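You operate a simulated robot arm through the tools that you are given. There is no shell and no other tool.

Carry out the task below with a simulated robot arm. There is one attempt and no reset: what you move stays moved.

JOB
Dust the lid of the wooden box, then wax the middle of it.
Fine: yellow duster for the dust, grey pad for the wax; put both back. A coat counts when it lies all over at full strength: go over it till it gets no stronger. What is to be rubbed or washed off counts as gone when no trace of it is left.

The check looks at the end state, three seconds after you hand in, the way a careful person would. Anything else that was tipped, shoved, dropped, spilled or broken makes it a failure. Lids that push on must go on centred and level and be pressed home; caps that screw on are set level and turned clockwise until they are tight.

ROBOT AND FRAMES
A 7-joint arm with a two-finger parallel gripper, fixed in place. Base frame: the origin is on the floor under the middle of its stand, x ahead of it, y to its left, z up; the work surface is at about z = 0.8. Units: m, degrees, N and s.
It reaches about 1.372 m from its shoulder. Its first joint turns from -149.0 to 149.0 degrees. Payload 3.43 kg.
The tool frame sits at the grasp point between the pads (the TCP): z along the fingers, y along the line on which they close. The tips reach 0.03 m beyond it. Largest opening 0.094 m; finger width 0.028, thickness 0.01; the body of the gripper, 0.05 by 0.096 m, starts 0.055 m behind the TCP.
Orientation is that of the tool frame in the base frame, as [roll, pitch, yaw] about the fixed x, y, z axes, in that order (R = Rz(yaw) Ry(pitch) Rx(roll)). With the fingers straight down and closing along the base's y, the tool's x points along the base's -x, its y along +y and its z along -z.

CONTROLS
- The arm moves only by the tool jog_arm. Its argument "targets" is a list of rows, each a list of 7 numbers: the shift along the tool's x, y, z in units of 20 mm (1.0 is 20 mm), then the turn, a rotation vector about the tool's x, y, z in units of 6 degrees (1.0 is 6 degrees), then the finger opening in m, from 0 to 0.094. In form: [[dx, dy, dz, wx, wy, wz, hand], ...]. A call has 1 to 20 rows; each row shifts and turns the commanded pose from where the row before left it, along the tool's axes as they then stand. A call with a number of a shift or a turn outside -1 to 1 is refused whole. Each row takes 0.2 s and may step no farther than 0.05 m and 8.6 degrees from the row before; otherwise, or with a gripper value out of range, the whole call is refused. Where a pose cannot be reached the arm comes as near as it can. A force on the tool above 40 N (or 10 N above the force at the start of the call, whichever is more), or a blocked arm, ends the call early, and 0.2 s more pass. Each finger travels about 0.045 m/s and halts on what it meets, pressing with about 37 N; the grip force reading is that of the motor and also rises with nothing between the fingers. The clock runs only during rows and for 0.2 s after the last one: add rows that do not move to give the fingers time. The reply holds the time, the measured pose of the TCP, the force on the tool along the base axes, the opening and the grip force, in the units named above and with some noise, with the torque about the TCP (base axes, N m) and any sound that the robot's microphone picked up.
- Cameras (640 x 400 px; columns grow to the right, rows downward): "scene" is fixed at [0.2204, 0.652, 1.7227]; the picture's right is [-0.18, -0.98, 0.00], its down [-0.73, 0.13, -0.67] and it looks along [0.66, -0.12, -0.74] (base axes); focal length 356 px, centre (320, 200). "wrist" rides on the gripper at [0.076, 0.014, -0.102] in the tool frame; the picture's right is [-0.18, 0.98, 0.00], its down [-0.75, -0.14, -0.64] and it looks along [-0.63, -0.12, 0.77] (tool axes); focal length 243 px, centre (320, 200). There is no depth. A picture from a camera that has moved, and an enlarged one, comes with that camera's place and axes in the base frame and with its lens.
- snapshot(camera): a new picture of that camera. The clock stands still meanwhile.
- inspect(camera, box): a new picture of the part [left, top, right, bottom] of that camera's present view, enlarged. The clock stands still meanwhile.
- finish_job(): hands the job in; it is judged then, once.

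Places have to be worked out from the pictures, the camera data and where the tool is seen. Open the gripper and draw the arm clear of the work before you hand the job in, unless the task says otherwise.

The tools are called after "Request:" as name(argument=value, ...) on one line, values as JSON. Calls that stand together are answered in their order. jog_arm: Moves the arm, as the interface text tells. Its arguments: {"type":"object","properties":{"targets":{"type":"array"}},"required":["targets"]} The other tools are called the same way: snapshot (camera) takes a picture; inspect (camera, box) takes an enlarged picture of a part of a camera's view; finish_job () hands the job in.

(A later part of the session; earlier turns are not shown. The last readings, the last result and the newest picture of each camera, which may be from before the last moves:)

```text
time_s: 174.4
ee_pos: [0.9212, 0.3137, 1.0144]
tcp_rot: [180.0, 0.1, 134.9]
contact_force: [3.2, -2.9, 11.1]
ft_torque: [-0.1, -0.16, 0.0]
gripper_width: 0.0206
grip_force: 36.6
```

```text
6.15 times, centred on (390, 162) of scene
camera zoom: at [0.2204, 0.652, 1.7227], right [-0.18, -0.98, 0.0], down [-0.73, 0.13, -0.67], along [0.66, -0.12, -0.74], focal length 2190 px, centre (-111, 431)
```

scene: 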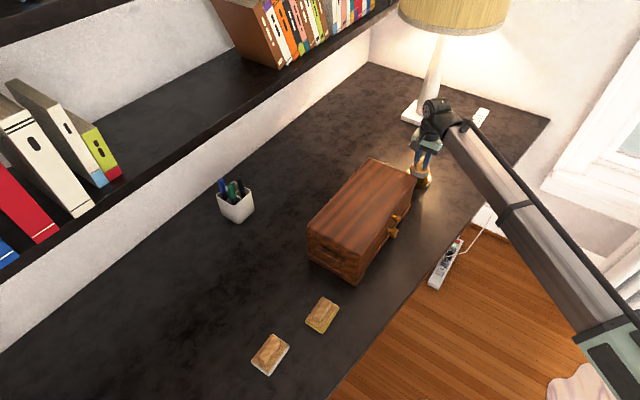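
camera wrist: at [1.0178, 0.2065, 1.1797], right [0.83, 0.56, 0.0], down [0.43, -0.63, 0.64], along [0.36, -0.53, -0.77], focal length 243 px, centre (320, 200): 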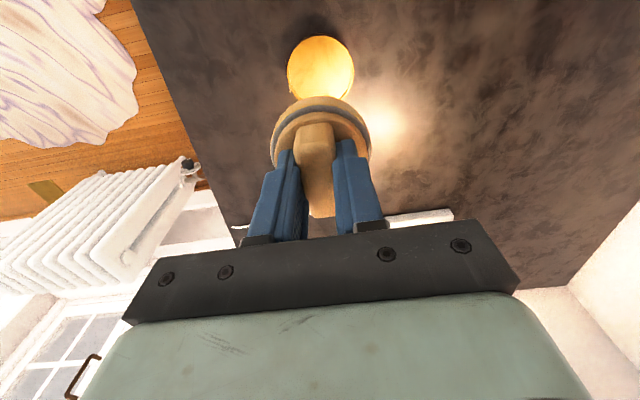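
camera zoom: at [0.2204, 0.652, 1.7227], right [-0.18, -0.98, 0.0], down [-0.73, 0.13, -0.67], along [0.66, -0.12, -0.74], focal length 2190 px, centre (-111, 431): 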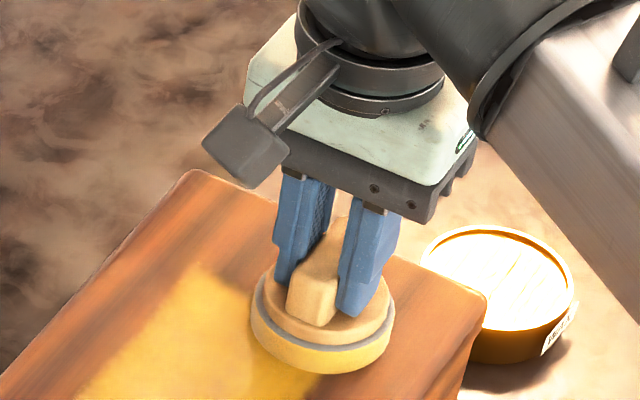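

Contact at 11 N on the corner u≈0.09, v≈−0.031. I stroke to the near end.

Request:
jog_arm(targets=[[0.5, 0, 0, 0, 0, 0, 0.0], [0.7, 0, 0, 0, 0, 0, 0.0], [0.7, 0, 0, 0, 0, 0, 0.0], [0.7, 0, 0, 0, 0, 0, 0.0], [0.7, 0, 0, 0, 0, 0, 0.0], [0.7, 0, 0, 0, 0, 0, 0.0], [0.7, 0, 0, 0, 0, 0, 0.0], [0.7, 0, 0, 0, 0, 0, 0.0], [0.7, 0, 0, 0, 0, 0, 0.0], [0.7, 0, 0, 0, 0, 0, 0.0], [0.7, 0, 0, 0, 0, 0, 0.0], [0.7, 0, 0, 0, 0, 0, 0.0], [0.7, 0, 0, 0, 0, 0, 0.0], [0.3, 0, 0, 0, 0, 0, 0.0]])

```text
time_s: 177.4
ee_pos: [0.7926, 0.4445, 1.0158]
tcp_rot: [180.0, -0.1, 135.0]
contact_force: [7.5, -7.0, 22.3]
ft_torque: [-0.27, -0.28, -0.05]
gripper_width: 0.0211
grip_force: 37.6
```

22 N at the near end. Step to v≈−0.010 and stroke forward.

Request:
jog_arm(targets=[[0, 0.5, -0.01, 0, 0, 0, 0.0], [0, 0.55, 0, 0, 0, 0, 0.0], [-0.5, 0, 0, 0, 0, 0, 0.0], [-0.7, 0, 0, 0, 0, 0, 0.0], [-0.7, 0, 0, 0, 0, 0, 0.0], [-0.7, 0, 0, 0, 0, 0, 0.0], [-0.7, 0, 0, 0, 0, 0, 0.0], [-0.7, 0, 0, 0, 0, 0, 0.0], [-0.7, 0, 0, 0, 0, 0, 0.0], [-0.7, 0, 0, 0, 0, 0, 0.0], [-0.7, 0, 0, 0, 0, 0, 0.0], [-0.7, 0, 0, 0, 0, 0, 0.0], [-0.7, 0, 0, 0, 0, 0, 0.0], [-0.7, 0, 0, 0, 0, 0, 0.0], [-0.7, 0, 0, 0, 0, 0, 0.0], [-0.3, 0, 0, 0, 0, 0, 0.0]])

Request:
inspect(camera="scene", box=[325, 160, 415, 235])

```text
time_s: 180.8
ee_pos: [0.9369, 0.3285, 1.0158]
tcp_rot: [-180.0, 0.0, 135.0]
contact_force: [-4.8, 5.1, 13.6]
ft_torque: [0.34, 0.23, -0.02]
gripper_width: 0.0209
grip_force: 37.1
```

```text
5.33 times, centred on (370, 198) of scene
camera zoom: at [0.2204, 0.652, 1.7227], right [-0.18, -0.98, 0.0], down [-0.73, 0.13, -0.67], along [0.66, -0.12, -0.74], focal length 1898 px, centre (53, 213)
```

zoom: 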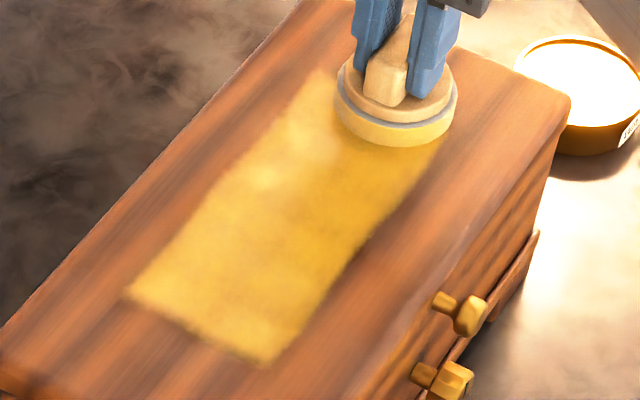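

Continuing: step to v≈+0.011 and stroke back.

Request:
jog_arm(targets=[[0, 0.5, 0, 0, 0, 0, 0.0], [0, 0.55, 0, 0, 0, 0, 0.0], [0.5, 0, 0, 0, 0, 0, 0.0], [0.7, 0, 0, 0, 0, 0, 0.0], [0.7, 0, 0, 0, 0, 0, 0.0], [0.7, 0, 0, 0, 0, 0, 0.0], [0.7, 0, 0, 0, 0, 0, 0.0], [0.7, 0, 0, 0, 0, 0, 0.0], [0.7, 0, 0, 0, 0, 0, 0.0], [0.7, 0, 0, 0, 0, 0, 0.0], [0.7, 0, 0, 0, 0, 0, 0.0], [0.7, 0, 0, 0, 0, 0, 0.0], [0.7, 0, 0, 0, 0, 0, 0.0], [0.7, 0, 0, 0, 0, 0, 0.0], [0.7, 0, 0, 0, 0, 0, 0.0], [0.3, 0, 0, 0, 0, 0, 0.0]])

```text
time_s: 184.2
ee_pos: [0.8218, 0.4741, 1.0147]
tcp_rot: [180.0, -0.1, 135.0]
contact_force: [1.9, -0.9, 4.8]
ft_torque: [-0.01, -0.09, 0.0]
gripper_width: 0.021
grip_force: 37.4
```

5 N here; press 0.5 mm more, step to v≈+0.032 and stroke forward.

Request:
jog_arm(targets=[[0, 0.5, 0.015, 0, 0, 0, 0.0], [0, 0.55, 0.01, 0, 0, 0, 0.0], [-0.5, 0, 0, 0, 0, 0, 0.0], [-0.7, 0, 0, 0, 0, 0, 0.0], [-0.7, 0, 0, 0, 0, 0, 0.0], [-0.7, 0, 0, 0, 0, 0, 0.0], [-0.7, 0, 0, 0, 0, 0, 0.0], [-0.7, 0, 0, 0, 0, 0, 0.0], [-0.7, 0, 0, 0, 0, 0, 0.0], [-0.7, 0, 0, 0, 0, 0, 0.0], [-0.7, 0, 0, 0, 0, 0, 0.0], [-0.7, 0, 0, 0, 0, 0, 0.0], [-0.7, 0, 0, 0, 0, 0, 0.0], [-0.7, 0, 0, 0, 0, 0, 0.0], [-0.7, 0, 0, 0, 0, 0, 0.0], [-0.3, 0, 0, 0, 0, 0, 0.0]])

Request:
inspect(camera="scene", box=[325, 160, 415, 235])

```text
time_s: 187.6
ee_pos: [0.9669, 0.3586, 1.0142]
tcp_rot: [-180.0, -0.1, 135.0]
contact_force: [-1.2, 0.6, 1.3]
ft_torque: [0.08, 0.03, 0.0]
gripper_width: 0.0208
grip_force: 37.0
```

```text
5.33 times, centred on (370, 198) of scene
camera zoom: at [0.2204, 0.652, 1.7227], right [-0.18, -0.98, 0.0], down [-0.73, 0.13, -0.67], along [0.66, -0.12, -0.74], focal length 1898 px, centre (53, 213)
```

zoom: 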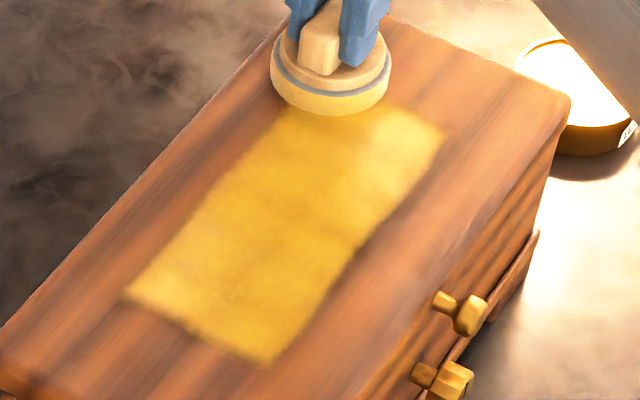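

Force faded to 1 N at the far end of this line. I press 0.8 mm more and go back over the same line.

Request:
jog_arm(targets=[[0, 0.1, 0.03, 0, 0, 0, 0.0], [0, 0, 0.02, 0, 0, 0, 0.0], [0, 0, 0, 0, 0, 0, 0.0]])

```text
time_s: 188.4
ee_pos: [0.9677, 0.3592, 1.0139]
tcp_rot: [-180.0, 0.2, 134.9]
contact_force: [-2.4, -6.3, 16.4]
ft_torque: [-0.22, 0.12, -0.02]
gripper_width: 0.0211
grip_force: 37.1
```

Request:
jog_arm(targets=[[0.5, 0, 0, 0, 0, 0, 0.0], [0.7, 0, 0, 0, 0, 0, 0.0], [0.7, 0, 0, 0, 0, 0, 0.0], [0.7, 0, 0, 0, 0, 0, 0.0], [0.7, 0, 0, 0, 0, 0, 0.0], [0.7, 0, 0, 0, 0, 0, 0.0], [0.7, 0, 0, 0, 0, 0, 0.0], [0.7, 0, 0, 0, 0, 0, 0.0], [0.7, 0, 0, 0, 0, 0, 0.0], [0.7, 0, 0, 0, 0, 0, 0.0], [0.7, 0, 0, 0, 0, 0, 0.0], [0.7, 0, 0, 0, 0, 0, 0.0], [0.7, 0, 0, 0, 0, 0, 0.0], [0.3, 0, 0, 0, 0, 0, 0.0]])

Request:
snapshot(camera="wrist")

```text
time_s: 189.6
ee_pos: [0.9228, 0.4029, 1.0141]
tcp_rot: [179.9, 0.1, 135.0]
contact_force: [-3.1, -2.3, 9.6]
ft_torque: [0.04, 0.38, 0.08]
gripper_width: 0.0211
grip_force: 36.9
stopped in row 6: the force on the tool passed its limit at 42 N (the readings are from after the stop); the commanded pose is now the measured one
```

```text
taken
camera wrist: at [0.8799, 0.4676, 1.1165], right [0.83, 0.56, 0.0], down [0.43, -0.63, 0.64], along [0.36, -0.53, -0.77], focal length 243 px, centre (320, 200)
```

wrist: 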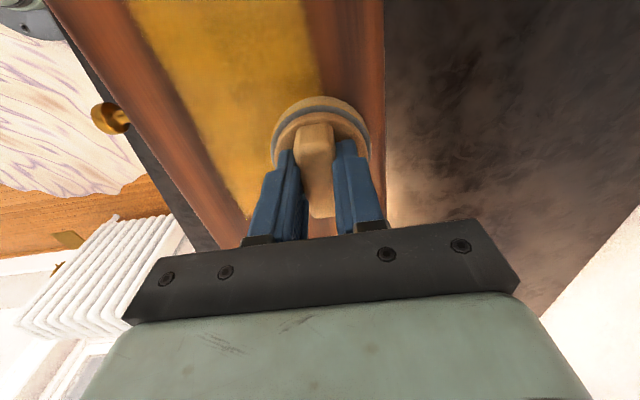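

The force limit tripped mid-stroke (42 N); nothing is out of place and it now reads 10 N. I ease slightly and finish this line.

Request:
jog_arm(targets=[[0, 0, -0.01, 0, 0, 0, 0.0], [0.5, 0, 0, 0, 0, 0, 0.0], [0.7, 0, 0, 0, 0, 0, 0.0], [0.7, 0, 0, 0, 0, 0, 0.0], [0.7, 0, 0, 0, 0, 0, 0.0], [0.7, 0, 0, 0, 0, 0, 0.0], [0.7, 0, 0, 0, 0, 0, 0.0], [0.7, 0, 0, 0, 0, 0, 0.0], [0.7, 0, 0, 0, 0, 0, 0.0], [0.5, 0, 0, 0, 0, 0, 0.0]])

Request:
inspect(camera="scene", box=[325, 160, 415, 235])

```text
time_s: 191.8
ee_pos: [0.8382, 0.4853, 1.0148]
tcp_rot: [179.8, 0.3, 135.0]
contact_force: [4.4, -4.8, 17.9]
ft_torque: [-0.11, -0.06, 0.03]
gripper_width: 0.0209
grip_force: 36.7
```

```text
5.33 times, centred on (370, 198) of scene
camera zoom: at [0.2204, 0.652, 1.7227], right [-0.18, -0.98, 0.0], down [-0.73, 0.13, -0.67], along [0.66, -0.12, -0.74], focal length 1898 px, centre (53, 213)
```

zoom: 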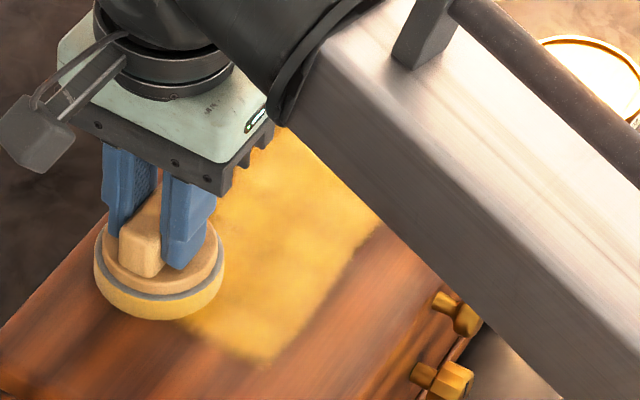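

I level the small tilt picked up by the stop, step to v≈+0.011 and stroke forward.

Request:
jog_arm(targets=[[0, -0.5, -0.01, 0.03, 0.03, 0, 0.0], [0, -0.5, 0, 0, 0, 0, 0.0], [-0.5, 0, 0, 0, 0, 0, 0.0], [-0.7, 0, 0, 0, 0, 0, 0.0], [-0.7, 0, 0, 0, 0, 0, 0.0], [-0.7, 0, 0, 0, 0, 0, 0.0], [-0.7, 0, 0, 0, 0, 0, 0.0], [-0.7, 0, 0, 0, 0, 0, 0.0], [-0.7, 0, 0, 0, 0, 0, 0.0], [-0.7, 0, 0, 0, 0, 0, 0.0], [-0.7, 0, 0, 0, 0, 0, 0.0], [-0.7, 0, 0, 0, 0, 0, 0.0], [-0.7, 0, 0, 0, 0, 0, 0.0], [-0.7, 0, 0, 0, 0, 0, 0.0], [-0.7, 0, 0, 0, 0, 0, 0.0], [-0.3, 0, 0, 0, 0, 0, 0.0]])

Request:
inspect(camera="scene", box=[325, 160, 415, 235])

```text
time_s: 195.2
ee_pos: [0.9553, 0.3413, 1.0153]
tcp_rot: [180.0, 0.0, 135.0]
contact_force: [-7.6, 9.6, 25.7]
ft_torque: [0.37, 0.22, 0.0]
gripper_width: 0.021
grip_force: 37.4
```

```text
5.33 times, centred on (370, 198) of scene
camera zoom: at [0.2204, 0.652, 1.7227], right [-0.18, -0.98, 0.0], down [-0.73, 0.13, -0.67], along [0.66, -0.12, -0.74], focal length 1898 px, centre (53, 213)
```

zoom: 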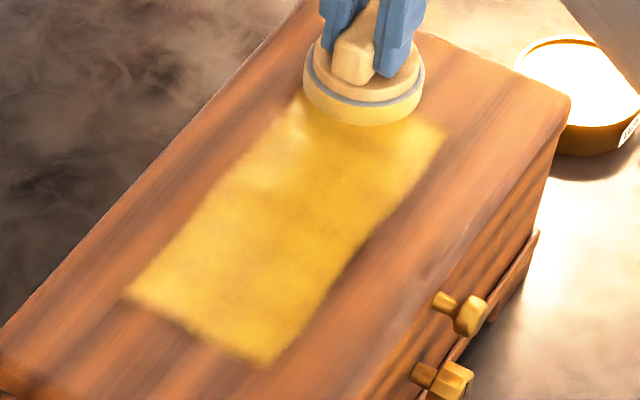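

Getting more uniform. Ease 0.3 mm, step to v≈−0.009 and stroke back.

Request:
jog_arm(targets=[[0, -0.5, -0.015, 0, 0, 0, 0.0], [0, -0.55, -0.01, 0, 0, 0, 0.0], [0.5, 0, 0, 0, 0, 0, 0.0], [0.7, 0, 0, 0, 0, 0, 0.0], [0.7, 0, 0, 0, 0, 0, 0.0], [0.7, 0, 0, 0, 0, 0, 0.0], [0.7, 0, 0, 0, 0, 0, 0.0], [0.7, 0, 0, 0, 0, 0, 0.0], [0.7, 0, 0, 0, 0, 0, 0.0], [0.7, 0, 0, 0, 0, 0, 0.0], [0.7, 0, 0, 0, 0, 0, 0.0], [0.7, 0, 0, 0, 0, 0, 0.0], [0.7, 0, 0, 0, 0, 0, 0.0], [0.7, 0, 0, 0, 0, 0, 0.0], [0.7, 0, 0, 0, 0, 0, 0.0], [0.4, 0, 0, 0, 0, 0, 0.0]])

```text
time_s: 198.6
ee_pos: [0.8093, 0.4589, 1.0145]
tcp_rot: [-179.8, -0.1, 134.9]
contact_force: [1.8, -2.8, 7.8]
ft_torque: [-0.07, -0.27, -0.03]
gripper_width: 0.0211
grip_force: 36.9
```

Good (8 N). Press 0.2 mm, step to v≈−0.031 and stroke forward.

Request:
jog_arm(targets=[[0, -0.5, 0.01, 0, 0, 0, 0.0], [0, -0.55, 0, 0, 0, 0, 0.0], [-0.5, 0, 0, 0, 0, 0, 0.0], [-0.7, 0, 0, 0, 0, 0, 0.0], [-0.7, 0, 0, 0, 0, 0, 0.0], [-0.7, 0, 0, 0, 0, 0, 0.0], [-0.7, 0, 0, 0, 0, 0, 0.0], [-0.7, 0, 0, 0, 0, 0, 0.0], [-0.7, 0, 0, 0, 0, 0, 0.0], [-0.7, 0, 0, 0, 0, 0, 0.0], [-0.7, 0, 0, 0, 0, 0, 0.0], [-0.7, 0, 0, 0, 0, 0, 0.0], [-0.7, 0, 0, 0, 0, 0, 0.0], [-0.7, 0, 0, 0, 0, 0, 0.0], [-0.7, 0, 0, 0, 0, 0, 0.0], [-0.4, 0, 0, 0, 0, 0, 0.0]])

Request:
inspect(camera="scene", box=[325, 160, 415, 235])

```text
time_s: 202.0
ee_pos: [0.9263, 0.313, 1.0155]
tcp_rot: [-179.9, 0.0, 134.8]
contact_force: [-0.7, 0.6, 1.5]
ft_torque: [0.04, -0.07, 0.06]
gripper_width: 0.0211
grip_force: 36.9
```

```text
5.33 times, centred on (370, 198) of scene
camera zoom: at [0.2204, 0.652, 1.7227], right [-0.18, -0.98, 0.0], down [-0.73, 0.13, -0.67], along [0.66, -0.12, -0.74], focal length 1898 px, centre (53, 213)
```

zoom: 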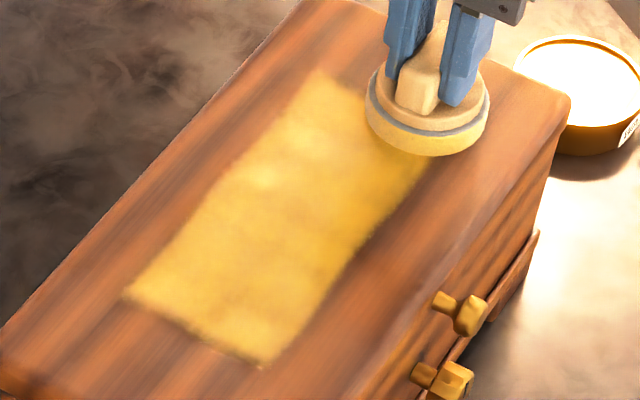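

I lift off and move aside toward the far end to examine the whole coat without the arm over it.

Request:
jog_arm(targets=[[0, 0, -0.5, 0, 0, 0, 0.0], [0, 0, -1, 0, 0, 0, 0.0], [0, 0, -1, 0, 0, 0, 0.0], [0, 0, -1, 0, 0, 0, 0.0], [-0.8, -0.3, 0, 0, 0, 0, 0.0], [-0.9, -0.4, 0, 0, 0, 0, 0.0], [-0.9, -0.4, 0, 0, 0, 0, 0.0], [-0.9, -0.4, 0, 0, 0, 0, 0.0], [-0.9, -0.4, 0, 0, 0, 0, 0.0], [-0.9, -0.4, 0, 0, 0, 0, 0.0], [-0.9, -0.4, 0, 0, 0, 0, 0.0], [0, 0, 0, 0, 0, 0, 0.0]])

Request:
inspect(camera="scene", box=[330, 165, 415, 232])

Request:
inspect(camera="scene", box=[340, 195, 385, 232])

Request:
inspect(camera="scene", box=[360, 168, 412, 208])

```text
time_s: 204.6
ee_pos: [0.9767, 0.1877, 1.0849]
tcp_rot: [-179.9, 0.0, 134.9]
contact_force: [-0.1, -0.2, -0.9]
ft_torque: [0.0, 0.0, 0.02]
gripper_width: 0.0211
grip_force: 36.7
```

```text
5.97 times, centred on (372, 198) of scene
camera zoom: at [0.2204, 0.652, 1.7227], right [-0.18, -0.98, 0.0], down [-0.73, 0.13, -0.67], along [0.66, -0.12, -0.74], focal length 2124 px, centre (7, 209)
```

zoom: 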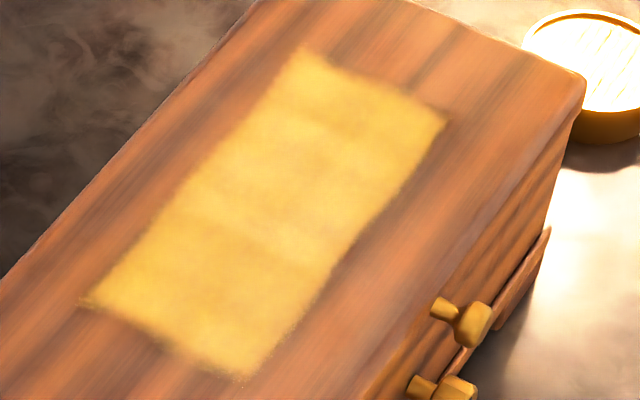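

```text
10.81 times, centred on (362, 214) of scene
camera zoom: at [0.2204, 0.652, 1.7227], right [-0.18, -0.98, 0.0], down [-0.73, 0.13, -0.67], along [0.66, -0.12, -0.74], focal length 3847 px, centre (-140, 54)
```

zoom: 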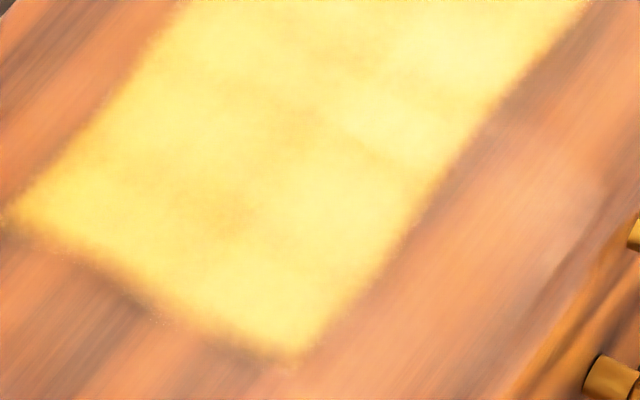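

```text
10.00 times, centred on (386, 188) of scene
camera zoom: at [0.2204, 0.652, 1.7227], right [-0.18, -0.98, 0.0], down [-0.73, 0.13, -0.67], along [0.66, -0.12, -0.74], focal length 3558 px, centre (-340, 320)
```

zoom: 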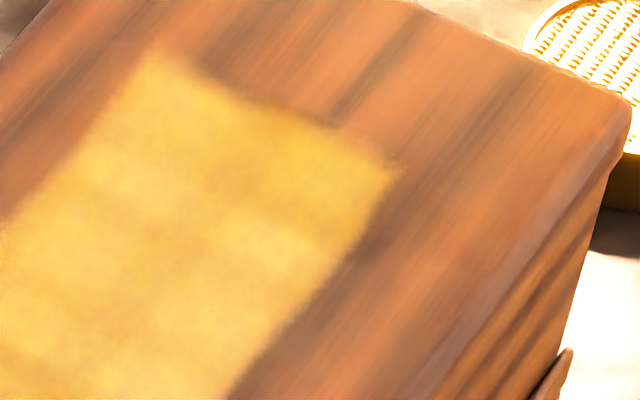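

The coat looks even; to test whether it gets any stronger I reload once more and repeat, then compare from this same viewpoint. First back over the tin and down to just above the rim.

Request:
jog_arm(targets=[[-0.9, 0.26, 0, 0, 0, 0, 0.0], [-0.9, 0.26, 0, 0, 0, 0, 0.0], [-0.9, 0.26, 0, 0, 0, 0, 0.0], [-0.9, 0.26, 0, 0, 0, 0, 0.0], [-0.95, 0.26, 0, 0, 0, 0, 0.0], [0, 0, 0, 0, 0, 0, 0.0], [0, 0, 1, 0, 0, 0, 0.0], [0, 0, 1, 0, 0, 0, 0.0], [0, 0, 1, 0, 0, 0, 0.0], [0, 0, 1, 0, 0, 0, 0.0], [0, 0, 1, 0, 0, 0, 0.0], [0, 0, 1, 0, 0, 0, 0.0], [0, 0, 1, 0, 0, 0, 0.0], [0, 0, 1, 0, 0, 0, 0.0], [0, 0, 0.8, 0, 0, 0, 0.0], [0, 0, 0, 0, 0, 0, 0.0], [0, 0, 0, 0, 0, 0, 0.0]])

Request:
inspect(camera="scene", box=[400, 150, 445, 192])

Request:
inspect(camera="wrist", box=[250, 60, 390, 160])

```text
time_s: 208.2
ee_pos: [1.0581, 0.1398, 0.91]
tcp_rot: [-179.9, 0.0, 134.9]
contact_force: [-0.1, 1.0, -1.0]
ft_torque: [0.0, 0.02, 0.03]
gripper_width: 0.0212
grip_force: 37.1
```

```text
9.52 times, centred on (422, 171) of scene
camera zoom: at [0.2204, 0.652, 1.7227], right [-0.18, -0.98, 0.0], down [-0.73, 0.13, -0.67], along [0.66, -0.12, -0.74], focal length 3389 px, centre (-656, 476)
```

zoom: 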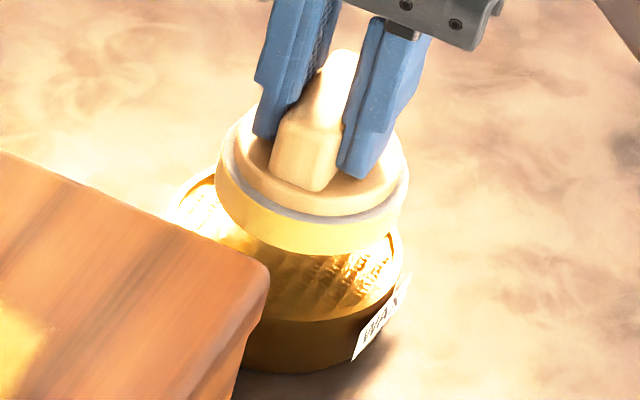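

```text
4.00 times, centred on (320, 110) of wrist
camera zoom: at [1.0152, 0.2048, 1.0117], right [0.83, 0.56, 0.0], down [0.43, -0.63, 0.64], along [0.36, -0.53, -0.77], focal length 970 px, centre (320, 560)
```

zoom: 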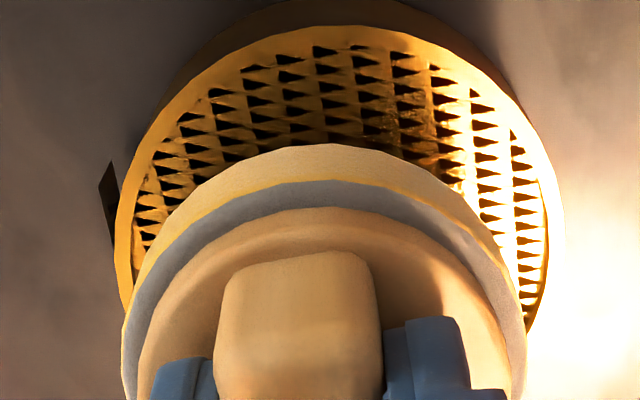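

The wax surface shows where wax was taken. The pad is about 2.5 mm off in tool y, so I shift that and lower to the wax in small steps.

Request:
jog_arm(targets=[[0.02, 0.14, 0, 0, 0, 0, 0.0], [0, 0, 0.3, 0, 0, 0, 0.0], [0, 0, 0.3, 0, 0, 0, 0.0], [0, 0, 0.2, 0, 0, 0, 0.0], [0, 0, 0.2, 0, 0, 0, 0.0], [0, 0, 0.1, 0, 0, 0, 0.0], [0, 0, 0.1, 0, 0, 0, 0.0], [0, 0, 0, 0, 0, 0, 0.0], [0, 0, 0, 0, 0, 0, 0.0]])

Request:
inspect(camera="wrist", box=[250, 60, 390, 160])

```text
time_s: 210.2
ee_pos: [1.0611, 0.1431, 0.8852]
tcp_rot: [-179.9, 0.0, 135.0]
contact_force: [-0.4, -0.1, -0.4]
ft_torque: [0.03, 0.01, -0.01]
gripper_width: 0.021
grip_force: 37.1
```

```text
4.00 times, centred on (320, 110) of wrist
camera zoom: at [1.017, 0.2081, 0.9863], right [0.83, 0.56, 0.0], down [0.43, -0.63, 0.64], along [0.36, -0.53, -0.77], focal length 970 px, centre (320, 560)
```

zoom: 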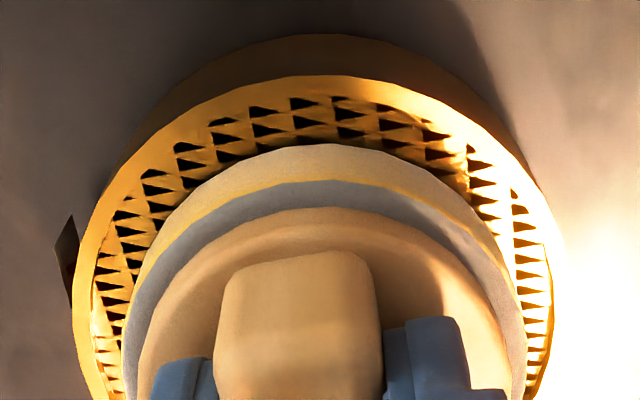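

Centred. I continue to contact.

Request:
jog_arm(targets=[[0, 0, 0.07, 0, 0, 0, 0.0], [0, 0, 0.05, 0, 0, 0, 0.0], [0, 0, 0, 0, 0, 0, 0.0], [0, 0, 0, 0, 0, 0, 0.0]])

```text
time_s: 211.2
ee_pos: [1.0609, 0.1443, 0.8826]
tcp_rot: [180.0, 0.0, 134.8]
contact_force: [0.4, 2.5, 16.8]
ft_torque: [0.14, 0.0, -0.01]
gripper_width: 0.0209
grip_force: 36.9
```

17 N on the wax. Hold a second, then lift out.

Request:
jog_arm(targets=[[0, 0, 0, 0, 0, 0, 0.0], [0, 0, 0, 0, 0, 0, 0.0], [0, 0, 0, 0, 0, 0, 0.0], [0, 0, 0, 0, 0, 0, 0.0], [0, 0, 0, 0, 0, 0, 0.0], [0, 0, -0.1, 0, 0, 0, 0.0], [0, 0, -0.2, 0, 0, 0, 0.0], [0, 0, -0.4, 0, 0, 0, 0.0], [0, 0, -0.8, 0, 0, 0, 0.0], [0, 0, -1, 0, 0, 0, 0.0], [0, 0, -1, 0, 0, 0, 0.0], [0, 0, -1, 0, 0, 0, 0.0], [0, 0, -1, 0, 0, 0, 0.0], [0, 0, -1, 0, 0, 0, 0.0], [0, 0, -1, 0, 0, 0, 0.0], [0, 0, -1, 0, 0, 0, 0.0], [0, 0, -1, 0, 0, 0, 0.0], [0, 0, 0, 0, 0, 0, 0.0]])

Request:
inspect(camera="scene", box=[380, 90, 470, 200])

```text
time_s: 215.0
ee_pos: [1.0619, 0.1434, 1.071]
tcp_rot: [-179.9, 0.0, 134.9]
contact_force: [-0.2, 0.0, -0.9]
ft_torque: [-0.01, 0.01, 0.0]
gripper_width: 0.0212
grip_force: 37.1
```

```text
3.64 times, centred on (425, 145) of scene
camera zoom: at [0.2204, 0.652, 1.7227], right [-0.18, -0.98, 0.0], down [-0.73, 0.13, -0.67], along [0.66, -0.12, -0.74], focal length 1294 px, centre (-62, 400)
```

zoom: 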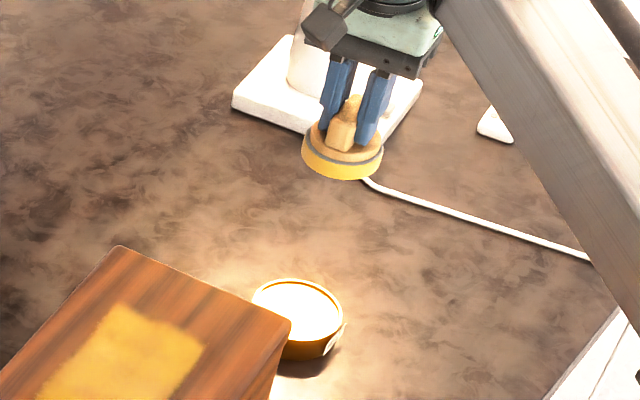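

Reloaded and golden again. Back to the far right corner of the coat and down to near contact.

Request:
jog_arm(targets=[[0.9, 0.09, 0, 0, 0, 0, 0.0], [0.98, 0.09, 0, 0, 0, 0, 0.0], [0.98, 0.09, 0, 0, 0, 0, 0.0], [0.98, 0.09, 0, 0, 0, 0, 0.0], [0.98, 0.09, 0, 0, 0, 0, 0.0], [0.98, 0.09, 0, 0, 0, 0, 0.0], [0.98, 0.09, 0, 0, 0, 0, 0.0], [0.98, 0.09, 0, 0, 0, 0, 0.0], [0.98, 0.09, 0, 0, 0, 0, 0.0], [0.98, 0.09, 0, 0, 0, 0, 0.0], [0.98, 0.09, 0, 0, 0, 0, 0.0], [0, 0, 1, 0, 0, 0, 0.0], [0, 0, 1, 0, 0, 0, 0.0], [0, 0, 0.6, 0, 0, 0, 0.0], [0, 0, 0.1, 0, 0, 0, 0.0], [0, 0, 0, 0, 0, 0, 0.0], [0, 0, 0, 0, 0, 0, 0.0]])

Request:
jog_arm(targets=[[0, 0, 0.05, 0, 0, 0, 0.0], [0, 0, 0.03, 0, 0, 0, 0.0], [0, 0, 0, 0, 0, 0, 0.0], [0, 0, 0, 0, 0, 0, 0.0]])

```text
time_s: 218.6
ee_pos: [0.9247, 0.3097, 1.0194]
tcp_rot: [-179.9, 0.0, 134.9]
contact_force: [-0.4, 0.9, -0.7]
ft_torque: [-0.03, 0.0, 0.01]
gripper_width: 0.021
grip_force: 37.1
```

```text
time_s: 219.6
ee_pos: [0.9237, 0.31, 1.0174]
tcp_rot: [-180.0, 0.0, 134.8]
contact_force: [-0.1, -0.6, -1.1]
ft_torque: [0.0, -0.02, -0.03]
gripper_width: 0.021
grip_force: 37.3
```

Request:
jog_arm(targets=[[0, 0, 0.05, 0, 0, 0, 0.0], [0, 0, 0.05, 0, 0, 0, 0.0], [0, 0, 0, 0, 0, 0, 0.0], [0, 0, 0, 0, 0, 0, 0.0]])

```text
time_s: 220.6
ee_pos: [0.9232, 0.3084, 1.0146]
tcp_rot: [-179.8, 0.0, 134.9]
contact_force: [0.2, 0.7, 8.0]
ft_torque: [0.05, -0.08, 0.01]
gripper_width: 0.0211
grip_force: 37.0
```

8 N. Stroke to the near end along v≈−0.034.

Request:
jog_arm(targets=[[0.5, 0, 0.01, 0, 0, 0, 0.0], [0.7, 0, 0, 0, 0, 0, 0.0], [0.7, 0, 0, 0, 0, 0, 0.0], [0.7, 0, 0, 0, 0, 0, 0.0], [0.7, 0, 0, 0, 0, 0, 0.0], [0.7, 0, 0, 0, 0, 0, 0.0], [0.7, 0, 0, 0, 0, 0, 0.0], [0.7, 0, 0, 0, 0, 0, 0.0], [0.7, 0, 0, 0, 0, 0, 0.0], [0.7, 0, 0, 0, 0, 0, 0.0], [0.7, 0, 0, 0, 0, 0, 0.0], [0.7, 0, 0, 0, 0, 0, 0.0], [0.7, 0, 0, 0, 0, 0, 0.0], [0.7, 0, 0, 0, 0, 0, 0.0]])

```text
time_s: 223.6
ee_pos: [0.7898, 0.4456, 1.0145]
tcp_rot: [-179.8, 0.0, 134.9]
contact_force: [2.8, -3.1, 5.9]
ft_torque: [0.04, -0.11, -0.04]
gripper_width: 0.0212
grip_force: 36.9
```

Next line at v≈−0.012, pressed 0.3 mm more, forward.

Request:
jog_arm(targets=[[0, 0.5, 0.01, 0, 0, 0, 0.0], [0, 0.55, 0.005, 0, 0, 0, 0.0], [-0.5, 0, 0, 0, 0, 0, 0.0], [-0.7, 0, 0, 0, 0, 0, 0.0], [-0.7, 0, 0, 0, 0, 0, 0.0], [-0.7, 0, 0, 0, 0, 0, 0.0], [-0.7, 0, 0, 0, 0, 0, 0.0], [-0.7, 0, 0, 0, 0, 0, 0.0], [-0.7, 0, 0, 0, 0, 0, 0.0], [-0.7, 0, 0, 0, 0, 0, 0.0], [-0.7, 0, 0, 0, 0, 0, 0.0], [-0.7, 0, 0, 0, 0, 0, 0.0], [-0.7, 0, 0, 0, 0, 0, 0.0], [-0.7, 0, 0, 0, 0, 0, 0.0], [-0.7, 0, 0, 0, 0, 0, 0.0], [-0.6, 0, 0, 0, 0, 0, 0.0]])

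```text
time_s: 227.0
ee_pos: [0.9362, 0.3243, 1.0142]
tcp_rot: [-179.8, 0.2, 135.0]
contact_force: [-5.8, 5.8, 16.0]
ft_torque: [0.29, 0.16, 0.0]
gripper_width: 0.021
grip_force: 37.1
```

16 N. Step to v≈+0.009 and stroke back.

Request:
jog_arm(targets=[[0, 0.5, 0, 0, 0, 0, 0.0], [0, 0.55, 0, 0, 0, 0, 0.0], [0.5, 0, 0, 0, 0, 0, 0.0], [0.7, 0, 0, 0, 0, 0, 0.0], [0.7, 0, 0, 0, 0, 0, 0.0], [0.7, 0, 0, 0, 0, 0, 0.0], [0.7, 0, 0, 0, 0, 0, 0.0], [0.7, 0, 0, 0, 0, 0, 0.0], [0.7, 0, 0, 0, 0, 0, 0.0], [0.7, 0, 0, 0, 0, 0, 0.0], [0.7, 0, 0, 0, 0, 0, 0.0], [0.7, 0, 0, 0, 0, 0, 0.0], [0.7, 0, 0, 0, 0, 0, 0.0], [0.7, 0, 0, 0, 0, 0, 0.0], [0.7, 0, 0, 0, 0, 0, 0.0], [0.6, 0, 0, 0, 0, 0, 0.0]])

```text
time_s: 230.2
ee_pos: [0.8291, 0.4643, 1.0148]
tcp_rot: [-180.0, 0.1, 134.7]
contact_force: [-4.0, -3.5, 13.5]
ft_torque: [0.1, 0.3, 0.05]
gripper_width: 0.0207
grip_force: 37.0
stopped in row 16: the force on the tool passed its limit at 42 N (the readings are from after the stop); the commanded pose is now the measured one
```

The limit tripped right at the end of the stroke; force is now 13 N. I finish the last bit, step to v≈+0.031 and stroke forward.

Request:
jog_arm(targets=[[0, 0, -0.02, 0, 0, 0, 0.0], [0.5, 0, 0, 0, 0, 0, 0.0], [0, 0.5, 0, 0, 0, 0.03, 0.0], [0, 0.55, 0, 0, 0, 0, 0.0], [-0.5, 0, 0, 0, 0, 0, 0.0], [-0.7, 0, 0, 0, 0, 0, 0.0], [-0.7, 0, 0, 0, 0, 0, 0.0], [-0.7, 0, 0, 0, 0, 0, 0.0], [-0.7, 0, 0, 0, 0, 0, 0.0], [-0.7, 0, 0, 0, 0, 0, 0.0], [-0.7, 0, 0, 0, 0, 0, 0.0], [-0.7, 0, 0, 0, 0, 0, 0.0], [-0.7, 0, 0, 0, 0, 0, 0.0], [-0.7, 0, 0, 0, 0, 0, 0.0], [-0.7, 0, 0, 0, 0, 0, 0.0], [-0.7, 0, 0, 0, 0, 0, 0.0], [-0.7, 0, 0, 0, 0, 0, 0.0], [-0.5, 0, 0, 0, 0, 0, 0.0]])

Request:
inspect(camera="scene", box=[330, 165, 415, 232])

```text
time_s: 234.0
ee_pos: [0.9687, 0.3517, 1.0167]
tcp_rot: [-179.9, 0.3, 134.5]
contact_force: [-0.4, 0.0, -0.9]
ft_torque: [0.05, -0.01, -0.01]
gripper_width: 0.021
grip_force: 37.0
```

```text
5.97 times, centred on (372, 198) of scene
camera zoom: at [0.2204, 0.652, 1.7227], right [-0.18, -0.98, 0.0], down [-0.73, 0.13, -0.67], along [0.66, -0.12, -0.74], focal length 2124 px, centre (7, 209)
```

zoom: 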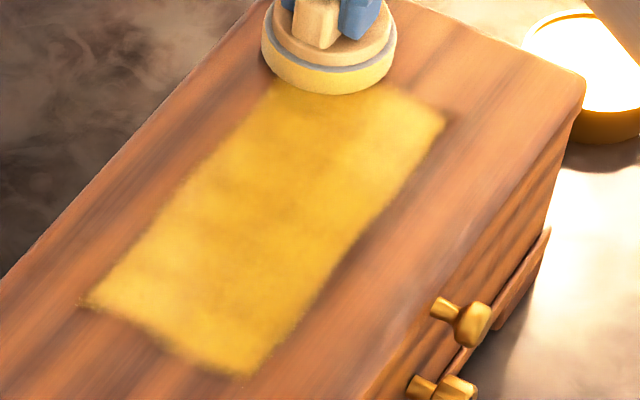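

Contact was lost at the end because the stop left a small tilt. I level it, press back to contact at the far left corner and check the force.

Request:
jog_arm(targets=[[0, 0, 0, 0, 0.04, -0.08, 0.0], [0, 0.1, 0.05, 0, 0, 0, 0.0], [0, 0, 0.05, 0, 0, 0, 0.0], [0, 0, 0, 0, 0, 0, 0.0], [0, 0, 0, 0, 0, 0, 0.0]])

```text
time_s: 235.2
ee_pos: [0.9688, 0.3543, 1.0149]
tcp_rot: [-180.0, 0.1, 135.1]
contact_force: [-0.4, -6.0, 18.4]
ft_torque: [-0.41, -0.25, -0.06]
gripper_width: 0.0206
grip_force: 37.2
```

18 N; I ease slightly and stroke back along v≈+0.031.

Request:
jog_arm(targets=[[0, 0, -0.02, 0, 0, 0, 0.0], [0.5, 0, 0, 0, 0, 0, 0.0], [0.7, 0, 0, 0, 0, 0, 0.0], [0.7, 0, 0, 0, 0, 0, 0.0], [0.7, 0, 0, 0, 0, 0, 0.0], [0.7, 0, 0, 0, 0, 0, 0.0], [0.7, 0, 0, 0, 0, 0, 0.0], [0.7, 0, 0, 0, 0, 0, 0.0], [0.7, 0, 0, 0, 0, 0, 0.0], [0.7, 0, 0, 0, 0, 0, 0.0], [0.7, 0, 0, 0, 0, 0, 0.0], [0.7, 0, 0, 0, 0, 0, 0.0], [0.7, 0, 0, 0, 0, 0, 0.0], [0.7, 0, 0, 0, 0, 0, 0.0], [0.6, 0, 0, 0, 0, 0, 0.0]])

```text
time_s: 238.4
ee_pos: [0.8401, 0.4841, 1.0151]
tcp_rot: [180.0, -0.1, 135.2]
contact_force: [-1.8, -3.4, 11.0]
ft_torque: [0.03, 0.25, 0.09]
gripper_width: 0.0211
grip_force: 36.7
stopped in row 15: the force on the tool passed its limit at 41 N (the readings are from after the stop); the commanded pose is now the measured one
```

That line is done with good pressure. Now a cross stroke along the near end (u≈−0.09) to be sure of that edge.

Request:
jog_arm(targets=[[0, 0, -0.01, 0, 0, 0.03, 0.0], [0.15, -0.5, 0, 0, 0, 0, 0.0], [0, -0.6, 0, 0, 0, 0, 0.0], [0, -0.6, 0, 0, 0, 0, 0.0], [0, -0.6, 0, 0, 0, 0, 0.0], [0, -0.6, 0, 0, 0, 0, 0.0], [0, -0.4, 0, 0, 0, 0, 0.0]])

```text
time_s: 240.0
ee_pos: [0.795, 0.4433, 1.0141]
tcp_rot: [179.8, 0.0, 135.0]
contact_force: [-1.9, 0.9, 9.9]
ft_torque: [-0.08, 0.34, -0.06]
gripper_width: 0.0208
grip_force: 36.7
stopped in row 7: the force on the tool passed its limit at 42 N (the readings are from after the stop); the commanded pose is now the measured one
```

Force 10 N after the stop at the near right corner. I ease a bit and stroke forward along v≈−0.031, then I will cross at the far end.

Request:
jog_arm(targets=[[0, -0.1, -0.01, 0.02, 0, 0, 0.0], [-0.5, 0, 0, 0, 0, 0, 0.0], [-0.7, 0, 0, 0, 0, 0, 0.0], [-0.7, 0, 0, 0, 0, 0, 0.0], [-0.7, 0, 0, 0, 0, 0, 0.0], [-0.7, 0, 0, 0, 0, 0, 0.0], [-0.7, 0, 0, 0, 0, 0, 0.0], [-0.7, 0, 0, 0, 0, 0, 0.0], [-0.7, 0, 0, 0, 0, 0, 0.0], [-0.7, 0, 0, 0, 0, 0, 0.0], [-0.7, 0, 0, 0, 0, 0, 0.0], [-0.7, 0, 0, 0, 0, 0, 0.0], [-0.7, 0, 0, 0, 0, 0, 0.0], [-0.7, 0, 0, 0, 0, 0, 0.0], [-0.6, 0, 0, 0, 0, 0, 0.0]])

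```text
time_s: 243.2
ee_pos: [0.9267, 0.3096, 1.0149]
tcp_rot: [179.9, 0.0, 135.0]
contact_force: [-8.5, 9.8, 25.9]
ft_torque: [0.28, 0.38, -0.03]
gripper_width: 0.0211
grip_force: 36.9
```

Good, 26 N. I ease 0.3 mm and cross along the far end (u≈+0.095) to v≈+0.032.

Request:
jog_arm(targets=[[0, 0, -0.015, 0, 0, 0, 0.0], [0, 0.5, 0, 0, 0, 0, 0.0], [0, 0.6, 0, 0, 0, 0, 0.0], [0, 0.6, 0, 0, 0, 0, 0.0], [0, 0.6, 0, 0, 0, 0, 0.0], [0, 0.6, 0, 0, 0, 0, 0.0], [0, 0.3, 0, 0, 0, 0, 0.0]])

Request:
inspect(camera="scene", box=[330, 165, 415, 232])

```text
time_s: 244.8
ee_pos: [0.972, 0.3515, 1.0132]
tcp_rot: [180.0, 0.0, 134.9]
contact_force: [-5.2, -4.8, 13.7]
ft_torque: [-0.29, 0.1, -0.02]
gripper_width: 0.0214
grip_force: 37.7
```

```text
5.97 times, centred on (372, 198) of scene
camera zoom: at [0.2204, 0.652, 1.7227], right [-0.18, -0.98, 0.0], down [-0.73, 0.13, -0.67], along [0.66, -0.12, -0.74], focal length 2124 px, centre (7, 209)
```

zoom: 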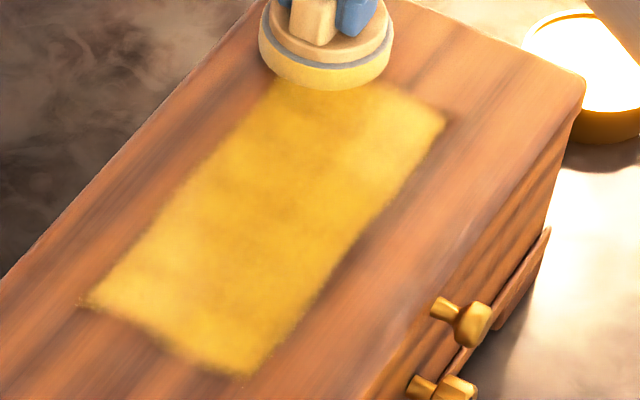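

One more pair of passes through the middle lines: first back along v≈+0.011.

Request:
jog_arm(targets=[[0, -0.5, -0.005, 0, 0, 0, 0.0], [0, -0.5, 0, 0, 0, 0, 0.0], [0.5, 0, 0, 0, 0, 0, 0.0], [0.7, 0, 0, 0, 0, 0, 0.0], [0.7, 0, 0, 0, 0, 0, 0.0], [0.7, 0, 0, 0, 0, 0, 0.0], [0.7, 0, 0, 0, 0, 0, 0.0], [0.7, 0, 0, 0, 0, 0, 0.0], [0.7, 0, 0, 0, 0, 0, 0.0], [0.7, 0, 0, 0, 0, 0, 0.0], [0.7, 0, 0, 0, 0, 0, 0.0], [0.7, 0, 0, 0, 0, 0, 0.0], [0.7, 0, 0, 0, 0, 0, 0.0], [0.7, 0, 0, 0, 0, 0, 0.0], [0.7, 0, 0, 0, 0, 0, 0.0], [0.5, 0, 0, 0, 0, 0, 0.0]])

```text
time_s: 248.2
ee_pos: [0.823, 0.4721, 1.0149]
tcp_rot: [180.0, 0.0, 135.0]
contact_force: [6.0, -5.9, 17.6]
ft_torque: [-0.3, -0.24, 0.04]
gripper_width: 0.0208
grip_force: 36.9
```

Request:
jog_arm(targets=[[0, -0.5, -0.005, 0, 0, 0, 0.0], [0, -0.5, 0, 0, 0, 0, 0.0], [-0.5, 0, 0, 0, 0, 0, 0.0], [-0.7, 0, 0, 0, 0, 0, 0.0], [-0.7, 0, 0, 0, 0, 0, 0.0], [-0.7, 0, 0, 0, 0, 0, 0.0], [-0.7, 0, 0, 0, 0, 0, 0.0], [-0.7, 0, 0, 0, 0, 0, 0.0], [-0.7, 0, 0, 0, 0, 0, 0.0], [-0.7, 0, 0, 0, 0, 0, 0.0], [-0.7, 0, 0, 0, 0, 0, 0.0], [-0.7, 0, 0, 0, 0, 0, 0.0], [-0.7, 0, 0, 0, 0, 0, 0.0], [-0.7, 0, 0, 0, 0, 0, 0.0], [-0.7, 0, 0, 0, 0, 0, 0.0], [-0.5, 0, 0, 0, 0, 0, 0.0]])

```text
time_s: 251.6
ee_pos: [0.9449, 0.3243, 1.0146]
tcp_rot: [179.9, 0.0, 134.9]
contact_force: [-3.2, 2.6, 9.7]
ft_torque: [0.05, 0.18, -0.03]
gripper_width: 0.0209
grip_force: 37.5
```

All lines are done again. I lift off and go to the same viewing pose as before to compare the coat.

Request:
jog_arm(targets=[[0, 0, -0.5, 0, 0, 0, 0.0], [0, 0, -1, 0, 0, 0, 0.0], [0, 0, -1, 0, 0, 0, 0.0], [0, 0, -1, 0, 0, 0, 0.0], [-0.85, -0.53, 0, 0, 0, 0, 0.0], [-0.85, -0.53, 0, 0, 0, 0, 0.0], [-0.85, -0.53, 0, 0, 0, 0, 0.0], [-0.85, -0.53, 0, 0, 0, 0, 0.0], [-0.85, -0.53, 0, 0, 0, 0, 0.0], [-0.85, -0.53, 0, 0, 0, 0, 0.0], [-0.85, -0.53, 0, 0, 0, 0, 0.0], [0, 0, 0, 0, 0, 0, 0.0]])

Request:
inspect(camera="scene", box=[330, 165, 415, 232])

Request:
inspect(camera="scene", box=[340, 195, 385, 232])

Request:
inspect(camera="scene", box=[360, 168, 412, 208])

```text
time_s: 254.2
ee_pos: [0.976, 0.1869, 1.0847]
tcp_rot: [179.9, 0.0, 134.9]
contact_force: [0.5, 0.2, -1.1]
ft_torque: [-0.01, -0.01, 0.02]
gripper_width: 0.0211
grip_force: 37.0
```

```text
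5.97 times, centred on (372, 198) of scene
camera zoom: at [0.2204, 0.652, 1.7227], right [-0.18, -0.98, 0.0], down [-0.73, 0.13, -0.67], along [0.66, -0.12, -0.74], focal length 2124 px, centre (7, 209)
```

zoom: 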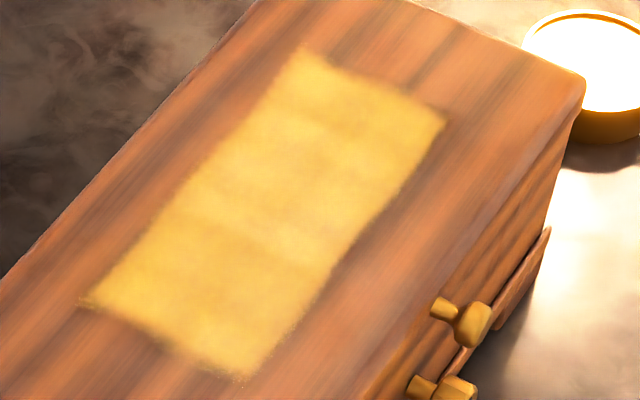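

```text
10.81 times, centred on (362, 214) of scene
camera zoom: at [0.2204, 0.652, 1.7227], right [-0.18, -0.98, 0.0], down [-0.73, 0.13, -0.67], along [0.66, -0.12, -0.74], focal length 3847 px, centre (-140, 54)
```

zoom: 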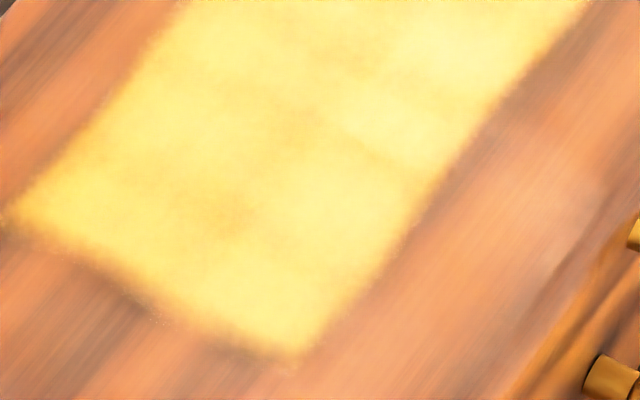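

```text
10.00 times, centred on (386, 188) of scene
camera zoom: at [0.2204, 0.652, 1.7227], right [-0.18, -0.98, 0.0], down [-0.73, 0.13, -0.67], along [0.66, -0.12, -0.74], focal length 3558 px, centre (-340, 320)
```

zoom: 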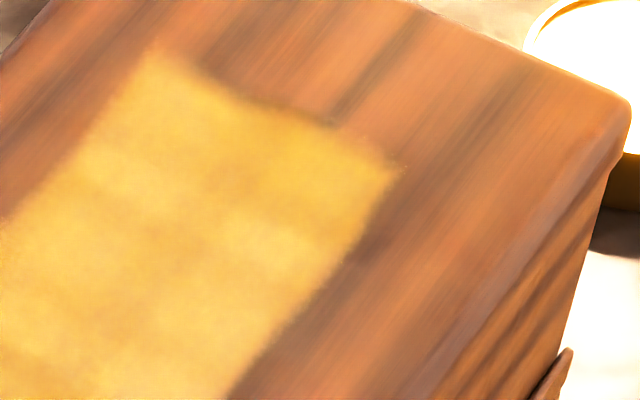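

The coat looks the same as before the extra coat (same tone everywhere), so it is no longer getting stronger. I take one closer look with the wrist camera from beside the lid.

Request:
jog_arm(targets=[[0.95, -0.2, 0, 0, 0, 0, 0.0], [0.95, -0.2, 0, 0, 0, 0, 0.0], [0.95, -0.2, 0, 0, 0, 0, 0.0], [0.95, -0.2, 0, 0, 0, 0, 0.0], [0.95, -0.2, 0, 0, 0, 0, 0.0], [0.95, -0.2, 0, 0, 0, 0, 0.0], [0.95, -0.2, 0, 0, 0, 0, 0.0], [0.95, -0.2, 0, 0, 0, 0, 0.0], [0.95, -0.2, 0, 0, 0, 0, 0.0], [0.95, -0.2, 0, 0, 0, 0, 0.0], [0, 0, 0, 0, 0, 0, 0.0]])

Request:
snapshot(camera="wrist")

Request:
inspect(camera="wrist", box=[340, 0, 620, 215])

```text
time_s: 256.6
ee_pos: [0.812, 0.2943, 1.0849]
tcp_rot: [179.9, 0.0, 135.0]
contact_force: [-0.4, -0.5, -0.2]
ft_torque: [-0.04, 0.03, 0.01]
gripper_width: 0.021
grip_force: 37.2
```

```text
taken
camera wrist: at [0.7678, 0.3594, 1.1864], right [0.83, 0.56, 0.0], down [0.43, -0.63, 0.64], along [0.36, -0.53, -0.77], focal length 243 px, centre (320, 200)
```

wrist: 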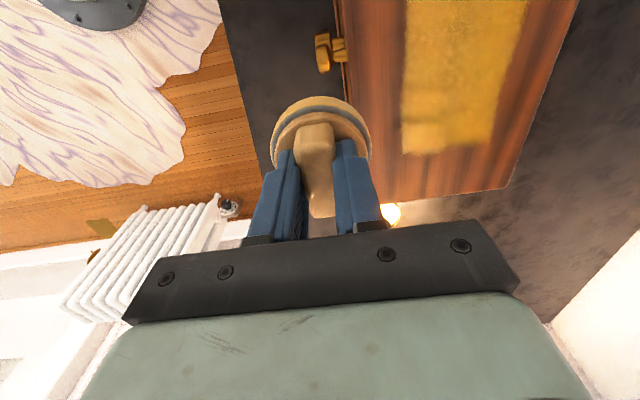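

```text
1.86 times, centred on (480, 108) of wrist
camera zoom: at [0.7678, 0.3594, 1.1864], right [0.83, 0.56, 0.0], down [0.43, -0.63, 0.64], along [0.36, -0.53, -0.77], focal length 451 px, centre (22, 372)
```

zoom: 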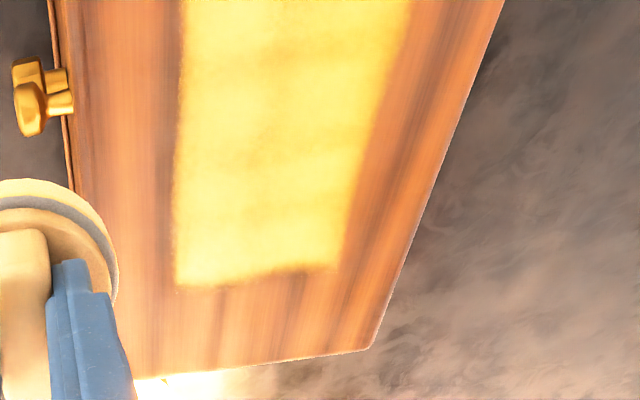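

The coat is even; at the far-left corner there seem to be some thinner specks along the edge. I enlarge that part.

Request:
inspect(camera="wrist", box=[390, 90, 510, 170])

Request:
inspect(camera="wrist", box=[390, 0, 540, 100])

```text
5.00 times, centred on (450, 130) of wrist
camera zoom: at [0.7678, 0.3594, 1.1864], right [0.83, 0.56, 0.0], down [0.43, -0.63, 0.64], along [0.36, -0.53, -0.77], focal length 1213 px, centre (-330, 550)
```

zoom: 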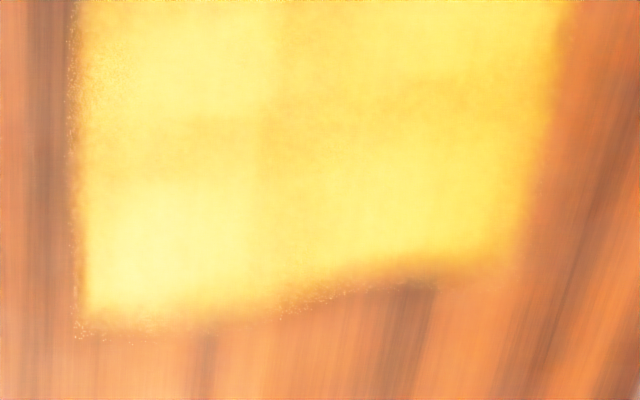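

```text
4.00 times, centred on (465, 50) of wrist
camera zoom: at [0.7678, 0.3594, 1.1864], right [0.83, 0.56, 0.0], down [0.43, -0.63, 0.64], along [0.36, -0.53, -0.77], focal length 970 px, centre (-260, 800)
```

zoom: 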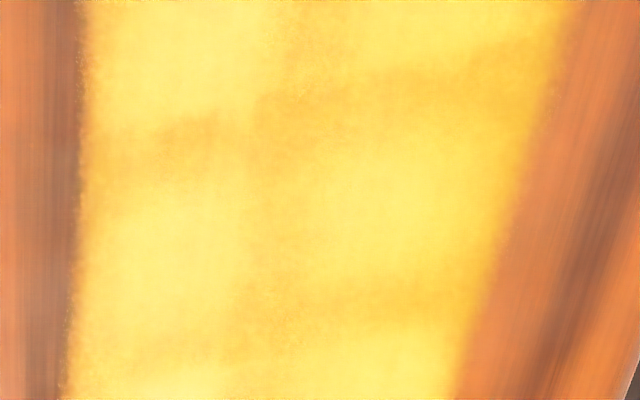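

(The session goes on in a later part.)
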